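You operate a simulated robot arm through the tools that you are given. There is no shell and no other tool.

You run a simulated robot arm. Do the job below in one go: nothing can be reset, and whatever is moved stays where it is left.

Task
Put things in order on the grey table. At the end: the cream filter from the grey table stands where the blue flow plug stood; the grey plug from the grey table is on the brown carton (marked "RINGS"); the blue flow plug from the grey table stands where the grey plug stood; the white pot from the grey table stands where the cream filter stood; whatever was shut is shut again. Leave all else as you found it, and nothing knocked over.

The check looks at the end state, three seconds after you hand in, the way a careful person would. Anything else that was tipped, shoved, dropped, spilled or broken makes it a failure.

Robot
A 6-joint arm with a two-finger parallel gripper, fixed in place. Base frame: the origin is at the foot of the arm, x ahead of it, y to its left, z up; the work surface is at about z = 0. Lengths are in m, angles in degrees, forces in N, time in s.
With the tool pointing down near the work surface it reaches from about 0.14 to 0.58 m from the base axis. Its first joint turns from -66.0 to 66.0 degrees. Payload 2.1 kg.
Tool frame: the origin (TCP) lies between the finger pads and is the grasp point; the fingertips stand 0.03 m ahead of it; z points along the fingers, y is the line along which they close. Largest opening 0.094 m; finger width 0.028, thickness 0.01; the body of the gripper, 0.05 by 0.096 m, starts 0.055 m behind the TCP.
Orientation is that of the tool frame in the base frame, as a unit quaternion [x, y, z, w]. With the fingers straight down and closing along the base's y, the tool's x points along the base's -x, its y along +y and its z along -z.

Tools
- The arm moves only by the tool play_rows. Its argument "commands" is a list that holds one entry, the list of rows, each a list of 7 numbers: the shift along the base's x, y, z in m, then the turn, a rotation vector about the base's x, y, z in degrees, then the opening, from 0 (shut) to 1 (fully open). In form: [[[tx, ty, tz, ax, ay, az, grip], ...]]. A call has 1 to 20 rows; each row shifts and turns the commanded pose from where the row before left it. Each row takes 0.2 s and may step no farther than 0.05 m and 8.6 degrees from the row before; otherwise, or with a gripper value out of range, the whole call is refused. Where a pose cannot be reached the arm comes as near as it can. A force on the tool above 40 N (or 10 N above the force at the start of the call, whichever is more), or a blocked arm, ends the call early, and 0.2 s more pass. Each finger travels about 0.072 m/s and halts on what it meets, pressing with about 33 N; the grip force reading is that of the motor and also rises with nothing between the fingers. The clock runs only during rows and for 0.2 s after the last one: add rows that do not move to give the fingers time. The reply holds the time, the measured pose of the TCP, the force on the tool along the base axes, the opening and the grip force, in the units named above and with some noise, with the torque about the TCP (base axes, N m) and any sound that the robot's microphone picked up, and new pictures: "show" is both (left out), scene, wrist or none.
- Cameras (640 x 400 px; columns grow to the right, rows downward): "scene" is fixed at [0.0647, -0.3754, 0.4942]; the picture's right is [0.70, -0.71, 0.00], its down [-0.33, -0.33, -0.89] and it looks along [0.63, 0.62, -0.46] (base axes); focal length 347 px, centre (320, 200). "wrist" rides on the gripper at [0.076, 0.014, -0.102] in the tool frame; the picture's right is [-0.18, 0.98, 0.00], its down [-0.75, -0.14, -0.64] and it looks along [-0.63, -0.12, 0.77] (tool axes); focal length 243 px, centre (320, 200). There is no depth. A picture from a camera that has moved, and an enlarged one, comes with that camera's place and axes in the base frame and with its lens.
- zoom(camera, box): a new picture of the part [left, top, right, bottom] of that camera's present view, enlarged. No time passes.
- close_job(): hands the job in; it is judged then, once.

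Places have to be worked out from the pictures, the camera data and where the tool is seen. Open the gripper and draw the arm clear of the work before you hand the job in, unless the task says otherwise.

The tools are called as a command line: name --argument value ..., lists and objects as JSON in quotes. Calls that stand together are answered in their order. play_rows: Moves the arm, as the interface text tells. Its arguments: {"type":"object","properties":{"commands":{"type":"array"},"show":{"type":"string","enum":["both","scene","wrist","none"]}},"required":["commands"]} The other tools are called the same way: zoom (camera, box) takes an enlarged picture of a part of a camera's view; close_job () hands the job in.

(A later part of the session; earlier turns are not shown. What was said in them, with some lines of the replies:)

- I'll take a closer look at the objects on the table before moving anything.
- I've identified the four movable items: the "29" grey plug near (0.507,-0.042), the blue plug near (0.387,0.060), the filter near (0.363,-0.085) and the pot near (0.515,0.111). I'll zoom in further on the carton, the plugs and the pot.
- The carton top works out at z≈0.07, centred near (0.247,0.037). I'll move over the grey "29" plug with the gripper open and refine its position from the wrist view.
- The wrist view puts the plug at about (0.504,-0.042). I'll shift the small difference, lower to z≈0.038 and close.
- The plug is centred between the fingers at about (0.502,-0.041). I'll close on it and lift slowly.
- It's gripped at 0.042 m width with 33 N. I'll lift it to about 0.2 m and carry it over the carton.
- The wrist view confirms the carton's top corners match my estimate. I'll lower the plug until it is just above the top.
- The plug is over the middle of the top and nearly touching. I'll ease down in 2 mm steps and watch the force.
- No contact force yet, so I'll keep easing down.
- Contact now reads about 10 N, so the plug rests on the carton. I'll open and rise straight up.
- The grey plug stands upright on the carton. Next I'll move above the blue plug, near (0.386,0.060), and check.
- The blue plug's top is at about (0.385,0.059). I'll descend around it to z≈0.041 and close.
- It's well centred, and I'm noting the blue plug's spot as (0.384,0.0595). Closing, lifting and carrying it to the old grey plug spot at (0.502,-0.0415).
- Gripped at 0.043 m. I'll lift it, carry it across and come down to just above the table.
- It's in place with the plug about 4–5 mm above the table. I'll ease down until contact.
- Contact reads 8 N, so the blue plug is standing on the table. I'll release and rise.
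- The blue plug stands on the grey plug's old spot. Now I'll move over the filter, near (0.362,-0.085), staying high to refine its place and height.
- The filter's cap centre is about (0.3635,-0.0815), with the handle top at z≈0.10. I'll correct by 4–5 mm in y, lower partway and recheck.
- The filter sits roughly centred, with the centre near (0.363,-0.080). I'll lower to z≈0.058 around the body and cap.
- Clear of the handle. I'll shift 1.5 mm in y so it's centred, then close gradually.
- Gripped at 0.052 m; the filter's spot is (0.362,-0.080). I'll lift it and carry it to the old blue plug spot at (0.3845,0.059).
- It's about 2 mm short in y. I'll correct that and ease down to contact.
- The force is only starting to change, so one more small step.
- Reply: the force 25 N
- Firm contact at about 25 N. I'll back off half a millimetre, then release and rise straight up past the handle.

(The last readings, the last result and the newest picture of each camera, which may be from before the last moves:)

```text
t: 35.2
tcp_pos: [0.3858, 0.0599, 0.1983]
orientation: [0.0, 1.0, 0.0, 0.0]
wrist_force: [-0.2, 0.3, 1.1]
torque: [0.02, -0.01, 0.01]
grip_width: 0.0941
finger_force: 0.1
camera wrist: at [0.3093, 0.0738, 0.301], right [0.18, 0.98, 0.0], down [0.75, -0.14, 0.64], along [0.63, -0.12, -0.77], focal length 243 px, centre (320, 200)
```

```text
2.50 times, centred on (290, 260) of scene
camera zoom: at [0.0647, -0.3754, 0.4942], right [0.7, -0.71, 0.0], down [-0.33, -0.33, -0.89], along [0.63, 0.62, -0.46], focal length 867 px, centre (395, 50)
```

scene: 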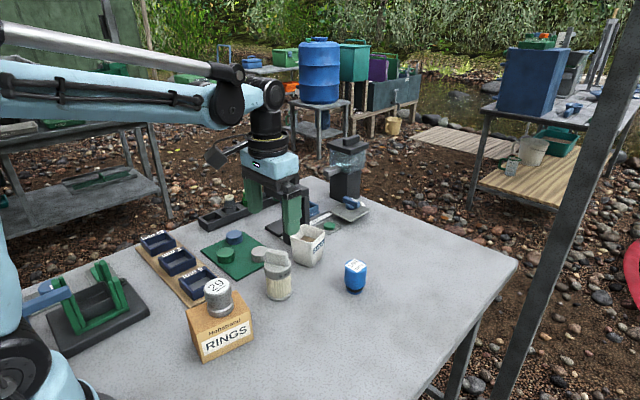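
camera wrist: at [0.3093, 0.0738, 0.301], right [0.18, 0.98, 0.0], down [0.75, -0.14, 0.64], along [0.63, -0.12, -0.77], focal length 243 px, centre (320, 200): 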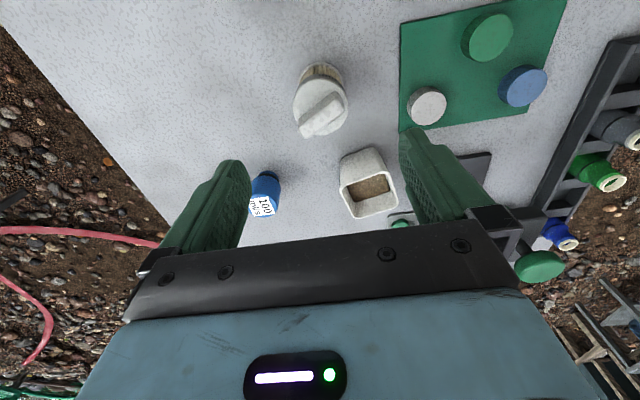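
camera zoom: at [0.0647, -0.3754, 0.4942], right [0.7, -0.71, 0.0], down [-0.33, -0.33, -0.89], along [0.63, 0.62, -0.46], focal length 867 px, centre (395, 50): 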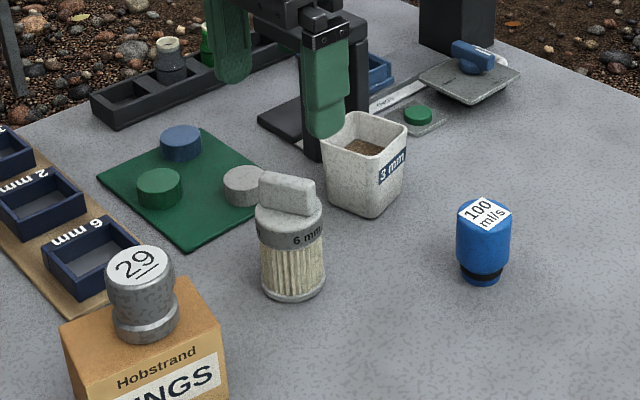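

The filter stands on the blue plug's old spot. The pot has the black stand just beyond it in +y, so I'll turn the gripper 90° to close along x, with the camera on the open -y side, while moving above the pot near (0.505,0.102).

play_rows --commands '[[[0, 0, 0.02, 0, 0, 8.18, 1], [0.0108, 0.0038, 0, 0, 0, 8.18, 1], [0.0108, 0.0038, 0, 0, 0, 8.18, 1], [0.0108, 0.0038, 0, 0, 0, 8.18, 1], [0.0108, 0.0038, 0, 0, 0, 8.18, 1], [0.0108, 0.0038, 0, 0, 0, 8.18, 1], [0.0108, 0.0038, 0, 0, 0, 8.18, 1], [0.0108, 0.0038, 0, 0, 0, 8.18, 1], [0.0108, 0.0038, 0, 0, 0, 8.18, 1], [0.0108, 0.0038, 0, 0, 0, 8.18, 1], [0.0108, 0.0038, 0, 0, 0, 8.2, 1], [0.0108, 0.0038, 0, 0, 0, 0, 1], [0, 0, 0, 0, 0, 0, 1]]]'

zoom --camera "wrist" --box '[200, 40, 440, 220]'

```text
t: 38.0
tcp_pos: [0.504, 0.1011, 0.2199]
orientation: [0.708, -0.707, -0.001, 0.001]
wrist_force: [-0.6, -0.5, 0.0]
torque: [0.01, -0.01, 0.02]
grip_width: 0.0941
finger_force: 0.1
camera wrist: at [0.4904, 0.0242, 0.321], right [-0.98, 0.18, 0.0], down [0.14, 0.75, 0.64], along [0.12, 0.63, -0.77], focal length 243 px, centre (320, 200)
```

scene: 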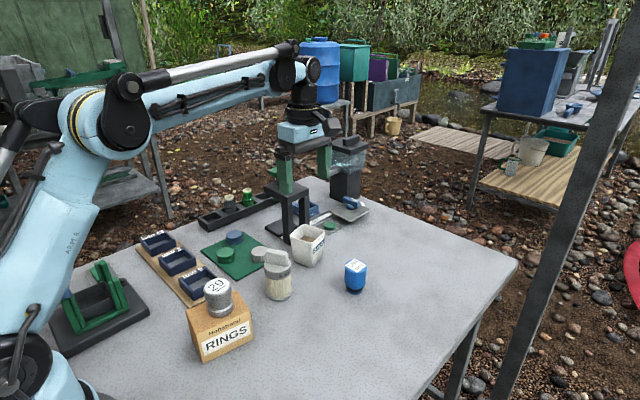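
wrist: 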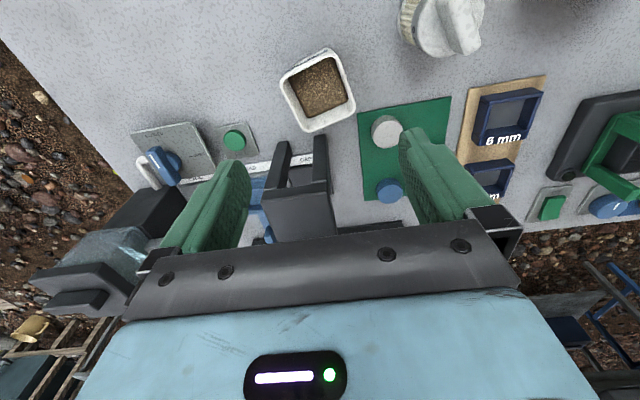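

```text
2.22 times, centred on (320, 130) of wrist
camera zoom: at [0.4904, 0.0242, 0.321], right [-0.98, 0.18, 0.0], down [0.14, 0.75, 0.64], along [0.12, 0.63, -0.77], focal length 539 px, centre (320, 356)
```

zoom: 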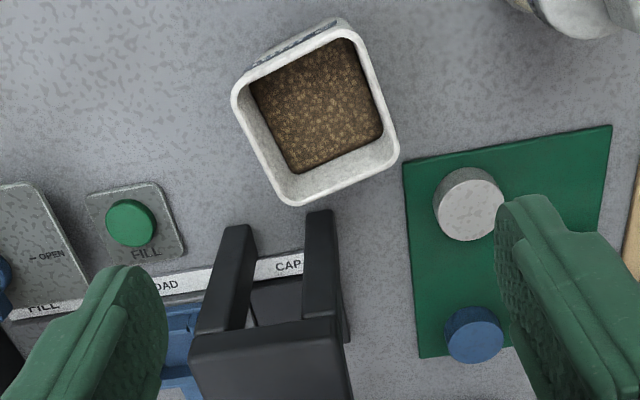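

The pot's rim is a square of about 55 mm, turned roughly 17° and centred near (0.5055,0.097). I'll turn 17° more to square the fingers to its sides, lower to z≈0.13 and check.

play_rows --commands '[[[0.0015, -0.004, 0, 0, 0, 8.5, 1], [0, 0, -0.02, 0, 0, 8.5, 1], [0, 0, -0.04, 0, 0, 0, 1], [0, 0, -0.03, 0, 0, 0, 1], [0, 0, 0, 0, 0, 0, 1]]]'

zoom --camera "wrist" --box '[200, 40, 440, 220]'

```text
t: 39.2
tcp_pos: [0.5054, 0.0989, 0.1291]
orientation: [0.804, -0.595, 0.0, 0.0]
wrist_force: [-0.4, 0.2, -0.3]
torque: [-0.02, 0.03, 0.01]
grip_width: 0.094
finger_force: 0.0
camera wrist: at [0.5137, 0.0215, 0.2314], right [-0.99, -0.11, 0.0], down [-0.09, 0.76, 0.64], along [-0.07, 0.64, -0.77], focal length 243 px, centre (320, 200)
```

scene: 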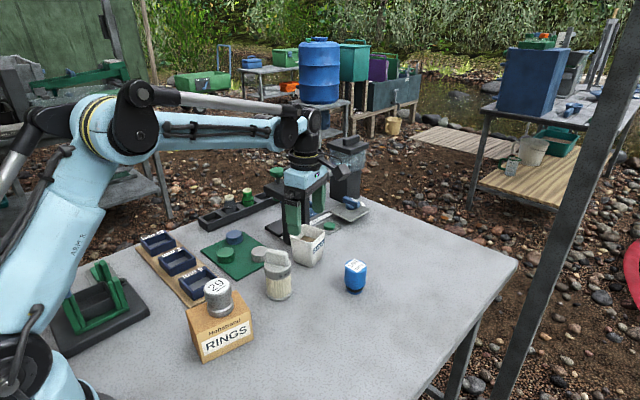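
wrist: 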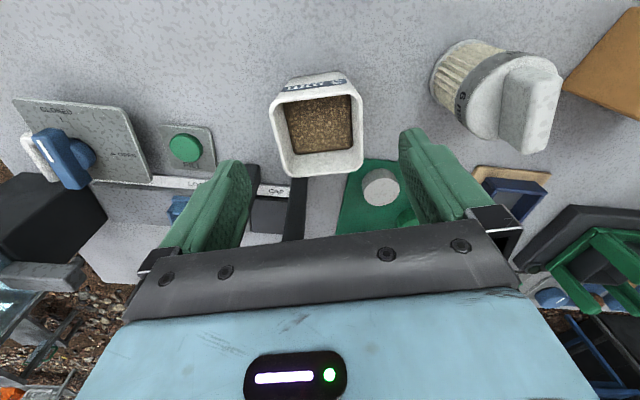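

```text
2.22 times, centred on (320, 130) of wrist
camera zoom: at [0.5137, 0.0215, 0.2314], right [-0.99, -0.11, 0.0], down [-0.09, 0.76, 0.64], along [-0.07, 0.64, -0.77], focal length 539 px, centre (320, 356)
```

zoom: 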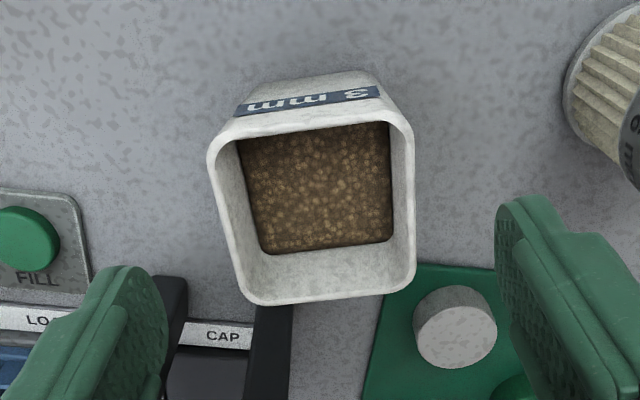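

Rim centre is (0.5055,0.0986), right under the TCP, and the pot is turned about 15°. I'll turn back 2°, descend to z≈0.05 and look again.

play_rows --commands '[[[0, 0, -0.02, 0, 0, -2, 1], [0, 0, -0.025, 0, 0, 0, 1], [0, 0, -0.02, 0, 0, 0, 1], [0, 0, -0.014, 0, 0, 0, 1], [0, 0, 0, 0, 0, 0, 1]]]'

zoom --camera "scene" --box '[240, 170, 360, 290]'

```text
t: 40.4
tcp_pos: [0.5031, 0.0988, 0.0513]
orientation: [0.793, -0.609, 0.0, 0.0]
wrist_force: [-0.6, -0.1, 0.5]
torque: [0.0, -0.02, 0.01]
grip_width: 0.0939
finger_force: 0.2
camera wrist: at [0.5111, 0.0201, 0.153], right [-1.0, -0.08, 0.0], down [-0.06, 0.76, 0.64], along [-0.05, 0.64, -0.77], focal length 243 px, centre (320, 200)
```

scene: 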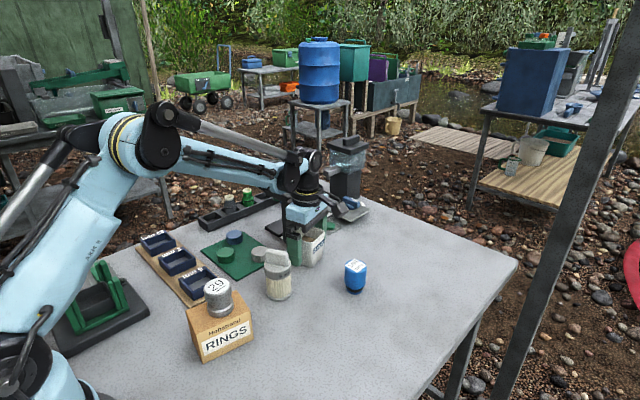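
wrist: 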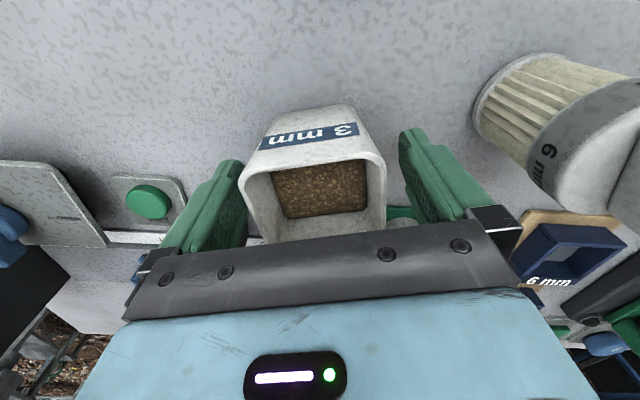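

```text
3.33 times, centred on (300, 230) of scene
camera zoom: at [0.0647, -0.3754, 0.4942], right [0.7, -0.71, 0.0], down [-0.33, -0.33, -0.89], along [0.63, 0.62, -0.46], focal length 1156 px, centre (387, 100)
```

zoom: 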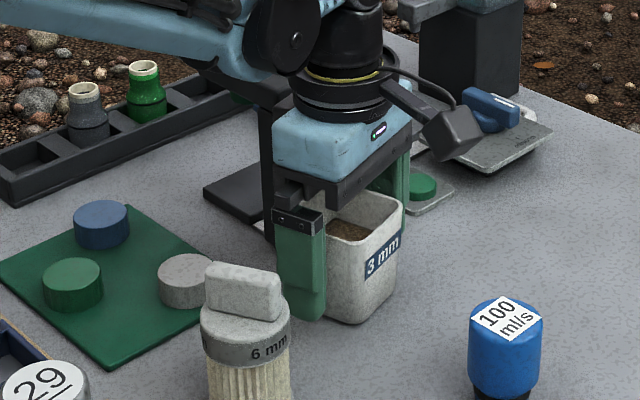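

The fingers straddle the pot cleanly with no contact. I'll nudge +2 mm in x to centre it, then close.

play_rows --commands '[[[0.002, 0, 0, 0, 0, 0, 1], [0, 0, 0, 0, 0, 0, 0.8], [0, 0, 0, 0, 0, 0, 0.65], [0, 0, 0, 0, 0, 0, 0], [0, 0, 0, 0, 0, 0, 0], [0, 0, 0, 0, 0, 0, 0]]]'

```text
t: 41.8
tcp_pos: [0.507, 0.0979, 0.0515]
orientation: [0.793, -0.609, 0.0, 0.0]
wrist_force: [0.6, 0.4, 0.1]
torque: [0.01, -0.05, -0.02]
grip_width: 0.0662
finger_force: 33.2
camera wrist: at [0.5126, 0.0206, 0.1531], right [-1.0, -0.08, 0.0], down [-0.06, 0.76, 0.64], along [-0.05, 0.64, -0.77], focal length 243 px, centre (320, 200)
```

scene: 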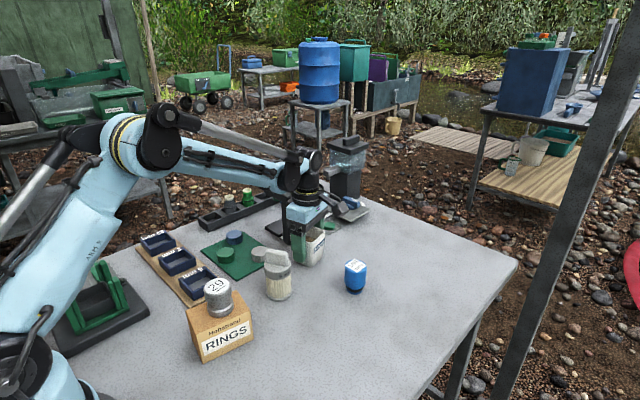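
wrist: 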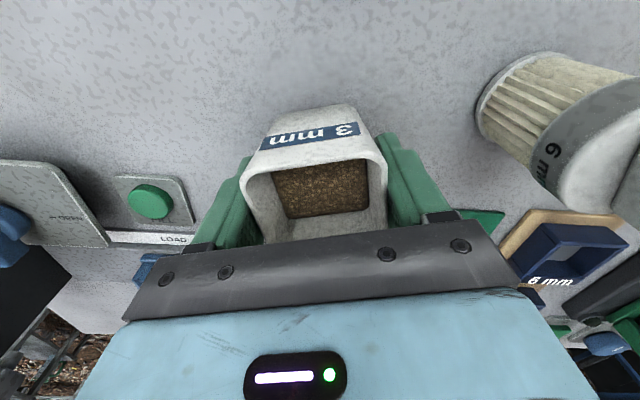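

Gripped at 0.066 m with 33 N. I'll lift slowly by 2 cm and check that the pot stays level.

play_rows --commands '[[[0, 0, 0.005, 0, 0, 0, 0], [0, 0, 0.007, 0, 0, 0, 0], [0, 0, 0.008, 0, 0, 0, 0], [0, 0, 0, 0, 0, 0, 0]]]'

zoom --camera "scene" --box '[240, 170, 360, 290]'

```text
t: 42.8
tcp_pos: [0.5062, 0.0996, 0.0709]
orientation: [0.793, -0.609, 0.0, 0.0]
wrist_force: [0.1, 0.0, -2.4]
torque: [-0.01, 0.01, 0.01]
grip_width: 0.066
finger_force: 33.0
camera wrist: at [0.5129, 0.0202, 0.1734], right [-1.0, -0.08, 0.0], down [-0.06, 0.76, 0.64], along [-0.05, 0.64, -0.77], focal length 243 px, centre (320, 200)
```

scene: 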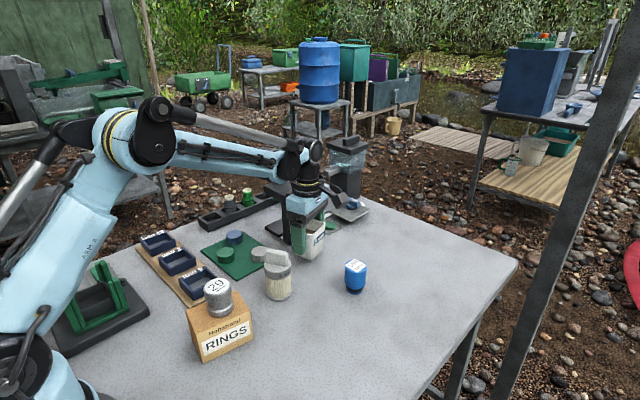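
wrist: 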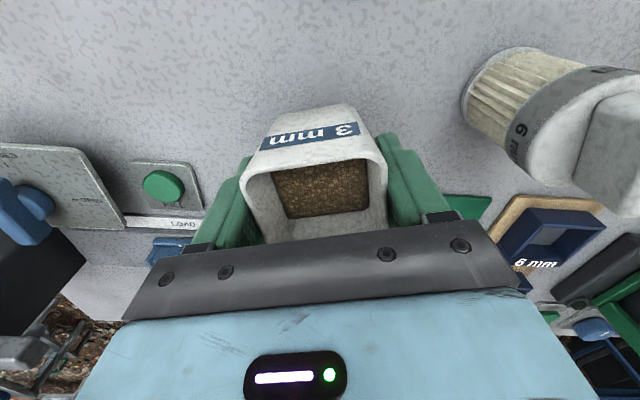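

```text
3.33 times, centred on (300, 230) of scene
camera zoom: at [0.0647, -0.3754, 0.4942], right [0.7, -0.71, 0.0], down [-0.33, -0.33, -0.89], along [0.63, 0.62, -0.46], focal length 1156 px, centre (387, 100)
```

zoom: 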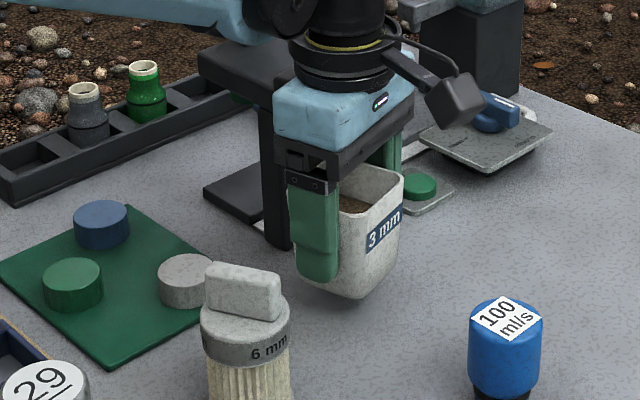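

The pot hangs level and firm. I'll raise it to about 0.19 m and carry it smoothly to the filter's old spot at (0.362,-0.080).

play_rows --commands '[[[0, 0, 0.02, 0, 0, 0, 0], [0, 0, 0.03, 0, 0, 0, 0], [0, 0, 0.03, 0, 0, 0, 0], [0, 0, 0.03, 0, 0, 0, 0], [-0.009, -0.0112, 0.01, 0, 0, 0, 0], [-0.0145, -0.018, 0, 0, 0, 0, 0], [-0.0145, -0.018, 0, 0, 0, 0, 0], [-0.0145, -0.018, 0, 0, 0, 0, 0], [-0.0145, -0.018, 0, 0, 0, 0, 0], [-0.0145, -0.018, 0, 0, 0, 0, 0], [-0.0145, -0.018, 0, 0, 0, 0, 0], [-0.0145, -0.018, 0, 0, 0, 0, 0], [-0.0145, -0.018, 0, 0, 0, 0, 0], [-0.0145, -0.018, 0, 0, 0, 0, 0], [-0.0045, -0.0058, 0, 0, 0, 0, 0], [0, 0, 0, 0, 0, 0, 0]]]'

```text
t: 46.2
tcp_pos: [0.3618, -0.0805, 0.1901]
orientation: [0.793, -0.609, 0.0, 0.001]
wrist_force: [0.5, 0.4, -2.5]
torque: [0.0, 0.02, 0.01]
grip_width: 0.0662
finger_force: 33.2
camera wrist: at [0.3679, -0.1586, 0.2921], right [-1.0, -0.08, 0.0], down [-0.06, 0.76, 0.64], along [-0.05, 0.64, -0.77], focal length 243 px, centre (320, 200)
```

scene: 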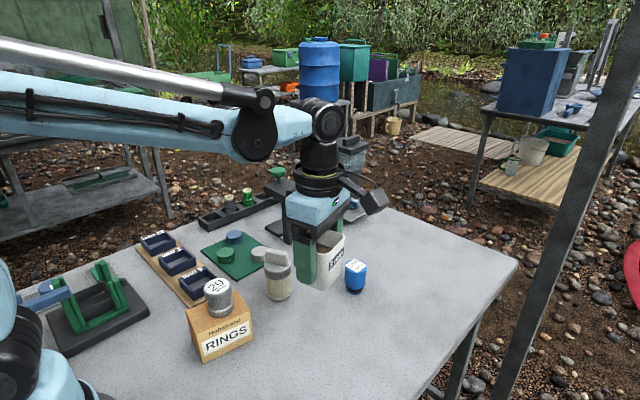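
wrist: 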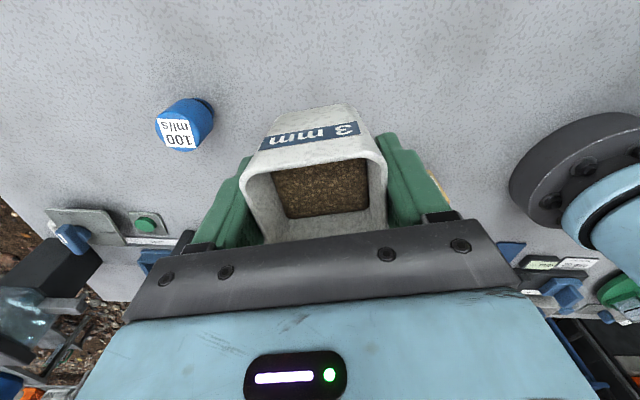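

Directly above the target. Lowering to a few millimetres above the table.

play_rows --commands '[[[0, 0, -0.02, 0, 0, 0, 0], [0, 0, -0.03, 0, 0, 0, 0], [0, 0, -0.03, 0, 0, 0, 0], [0, 0, -0.03, 0, 0, 0, 0], [0, 0, -0.02, 0, 0, 0, 0], [0, 0, -0.004, 0, 0, 0, 0], [0, 0, 0, 0, 0, 0, 0]]]'

```text
t: 47.8
tcp_pos: [0.363, -0.0813, 0.0563]
orientation: [0.793, -0.609, 0.0, 0.0]
wrist_force: [-0.3, -0.1, -3.0]
torque: [0.01, -0.05, 0.01]
grip_width: 0.0662
finger_force: 33.8
camera wrist: at [0.3695, -0.1599, 0.1589], right [-1.0, -0.08, 0.0], down [-0.06, 0.76, 0.64], along [-0.05, 0.64, -0.77], focal length 243 px, centre (320, 200)
```

scene: 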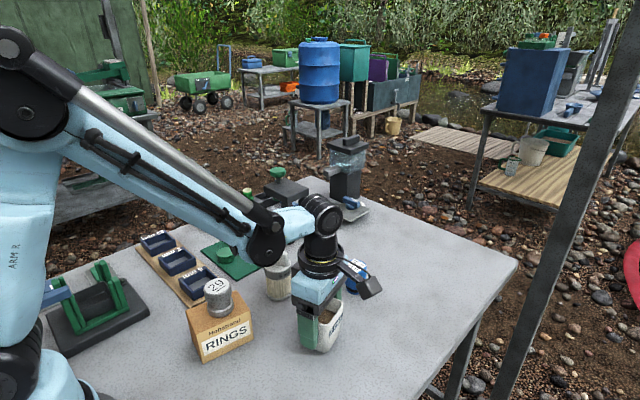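
wrist: 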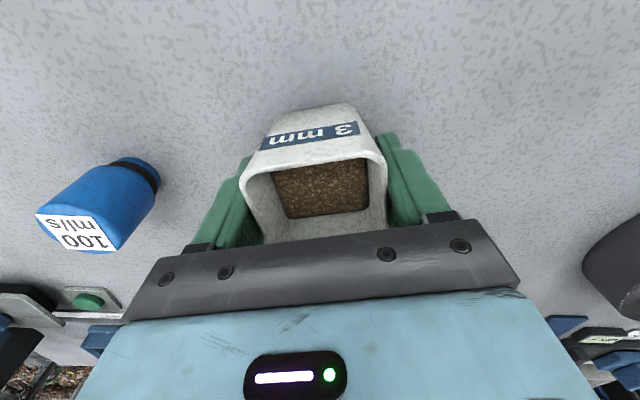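

Still in the air, so I'll ease down in small steps.

play_rows --commands '[[[0, 0, -0.0015, 0, 0, 0, 0], [0, 0, -0.0015, 0, 0, 0, 0], [0, 0, 0, 0, 0, 0, 0]]]' --show "none"

```text
t: 48.6
tcp_pos: [0.3618, -0.0811, 0.0532]
orientation: [0.793, -0.609, -0.001, 0.0]
wrist_force: [0.2, -1.7, -3.3]
torque: [0.02, -0.01, 0.02]
grip_width: 0.066
finger_force: 32.8
```

play_rows --commands '[[[0, 0, -0.001, 0, 0, 0, 0], [0, 0, -0.0007, 0, 0, 0, 0], [0, 0, 0, 0, 0, 0, 0]]]' --show "none"

```text
t: 49.4
tcp_pos: [0.3628, -0.081, 0.0523]
orientation: [0.793, -0.609, 0.0, 0.0]
wrist_force: [-0.8, 0.0, -2.5]
torque: [0.05, -0.02, 0.0]
grip_width: 0.0661
finger_force: 33.3
```

play_rows --commands '[[[0, 0, -0.0008, 0, 0, 0, 0], [0, 0, 0, 0, 0, 0, 0]]]' --show "none"

```text
t: 50.0
tcp_pos: [0.3633, -0.0808, 0.0512]
orientation: [0.793, -0.609, 0.0, 0.0]
wrist_force: [-0.3, 0.5, -1.4]
torque: [-0.01, -0.01, -0.02]
grip_width: 0.0663
finger_force: 33.3
```

The load is starting to come off the wrist, so one more half-millimetre step.

play_rows --commands '[[[0, 0, -0.0006, 0, 0, 0, 0], [0, 0, 0, 0, 0, 0, 0]]]' --show "none"

```text
t: 50.6
tcp_pos: [0.3629, -0.0814, 0.0512]
orientation: [0.793, -0.61, -0.001, -0.001]
wrist_force: [0.1, -3.1, 26.5]
torque: [0.05, -0.02, -0.14]
grip_width: 0.0664
finger_force: 32.7
```

Firm contact with the table. I'll back off 0.5 mm, open fully and rise straight up.

play_rows --commands '[[[0, 0, 0.0005, 0, 0, 0, 0], [0, 0, 0, 0, 0, 0, 0.8], [0, 0, 0, 0, 0, 0, 1], [0, 0, 0, 0, 0, 0, 1], [0, 0, 0, 0, 0, 0, 1], [0, 0, 0.03, 0, 0, 0, 1], [0, 0, 0.04, 0, 0, 0, 1], [0, 0, 0.04, 0, 0, 0, 1], [0, 0, 0.04, 0, 0, 0, 1], [0, 0, 0.04, 0, 0, 0, 1], [0, 0, 0, 0, 0, 0, 1]]]'

zoom --camera "scene" --box '[190, 190, 400, 370]'

```text
t: 53.0
tcp_pos: [0.3619, -0.0816, 0.2407]
orientation: [0.793, -0.609, 0.0, 0.001]
wrist_force: [-0.5, 0.2, 0.5]
torque: [0.01, 0.01, 0.03]
grip_width: 0.0939
finger_force: 0.1
camera wrist: at [0.3688, -0.1601, 0.3427], right [-1.0, -0.08, 0.0], down [-0.06, 0.76, 0.64], along [-0.05, 0.64, -0.77], focal length 243 px, centre (320, 200)
```

scene: 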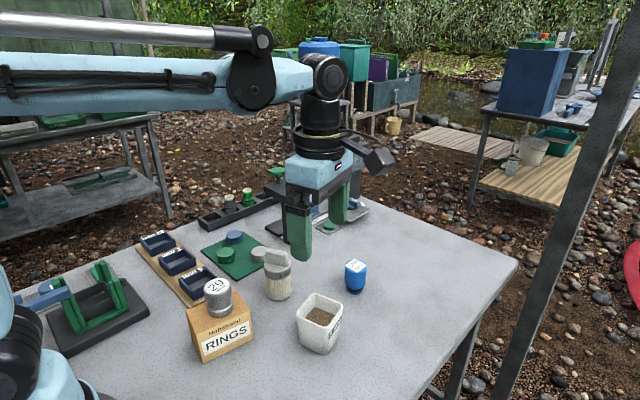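
wrist: 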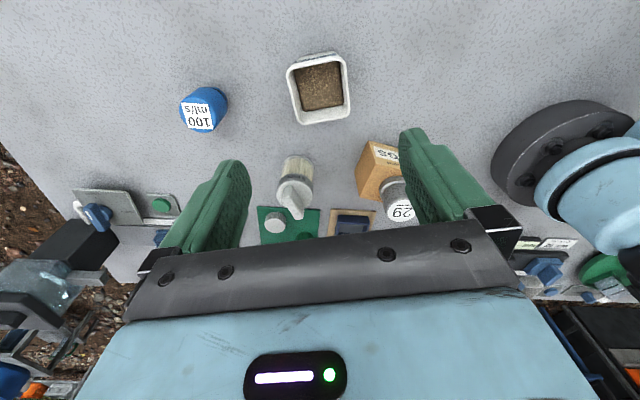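

```text
2.22 times, centred on (295, 280) of scene
camera zoom: at [0.0647, -0.3754, 0.4942], right [0.7, -0.71, 0.0], down [-0.33, -0.33, -0.89], along [0.63, 0.62, -0.46], focal length 771 px, centre (376, 22)
```

zoom: 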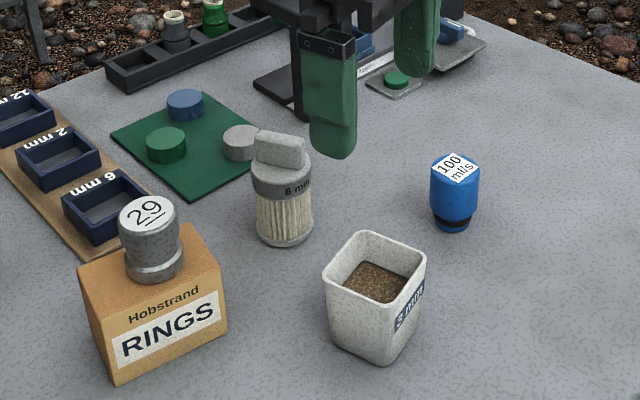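

All four items are standing where required. I'll lift the arm further clear, then compare the whole table with the start.

play_rows --commands '[[[0, 0.02, 0.03, 0, 0, -8, 1], [0, 0.03, 0.03, 0, 0, -8, 1], [0, 0.04, 0, 0, 0, -8, 1], [0, 0.04, 0, 0, 0, -8, 1], [0, 0.04, 0, 0, 0, -8, 1], [0, 0.04, 0, 0, 0, -8, 1], [0, 0, 0, 0, 0, -8, 1], [0, 0, 0, 0, 0, -8, 1], [0, 0, 0, 0, 0, -8, 1], [0, 0, 0, 0, 0, -8, 1], [0, 0, 0, 0, 0, -8, 1], [0, 0, 0, 0, 0, -8, 1], [0, 0, 0, 0, 0, -8, 1], [0, 0, 0, 0, 0, 0, 1]]]'

zoom --camera "scene" --box '[20, 130, 400, 370]'

```text
t: 56.0
tcp_pos: [0.3633, 0.1301, 0.3002]
orientation: [-0.007, 1.0, 0.0, 0.001]
wrist_force: [-0.4, 0.7, -0.3]
torque: [0.0, 0.0, 0.01]
grip_width: 0.0941
finger_force: 0.1
camera wrist: at [0.287, 0.1418, 0.4025], right [0.17, 0.99, 0.0], down [0.76, -0.13, 0.64], along [0.63, -0.11, -0.77], focal length 243 px, centre (320, 200)
```

scene: 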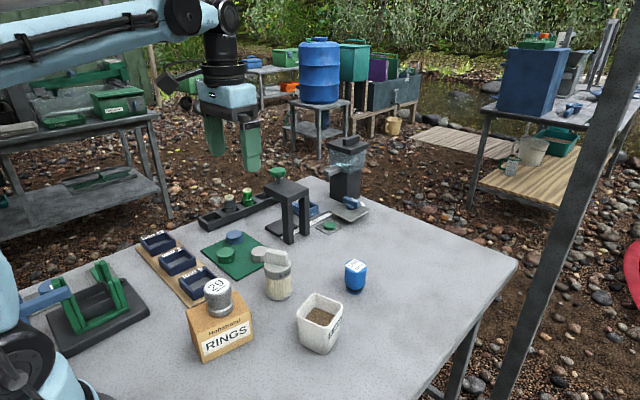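
wrist: 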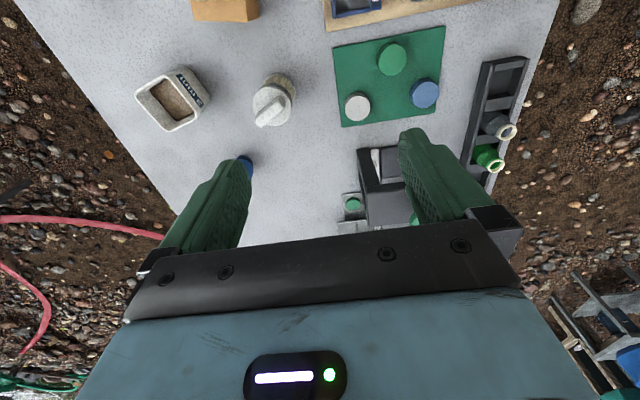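

```text
1.67 times, centred on (210, 250) of scene
camera zoom: at [0.0647, -0.3754, 0.4942], right [0.7, -0.71, 0.0], down [-0.33, -0.33, -0.89], along [0.63, 0.62, -0.46], focal length 578 px, centre (503, 117)
```

zoom: 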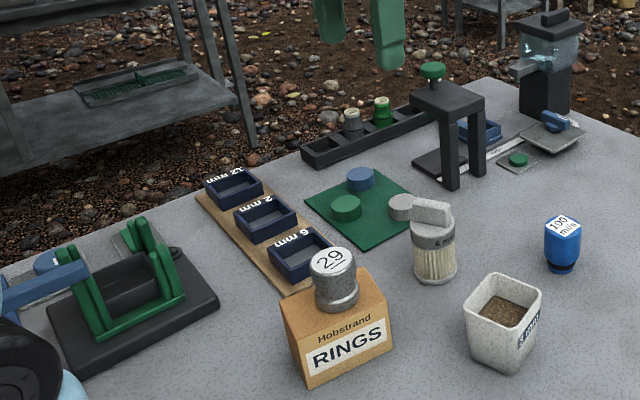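

Everything else matches the opening picture: the four items stand upright in place, the gripper is open and the arm is clear. I'm handing in.

close_job

```text
The job is handed in.
```

I moved all four items to where you asked and handed the job in. I haven't seen the result of the check. In the last pictures, everything was upright.

| Item | Where it is now |
|---|---|
| Grey plug (marked "29") | On top of the "RINGS" carton, near the middle |
| Blue flow plug | Where the grey plug stood |
| Cream filter | Where the blue flow plug stood |
| White pot | Where the cream filter stood, with no spilled gravel in view |

- **Which grey plug:** I took "grey plug" to mean the piece marked "29", not the plain grey disc on the green mat.
- **Shut items:** I didn't open anything, so there was nothing to shut again.
- **Everything else:** the rest of the table looked the same as at the start. The gripper was open and the arm clear before I handed in.
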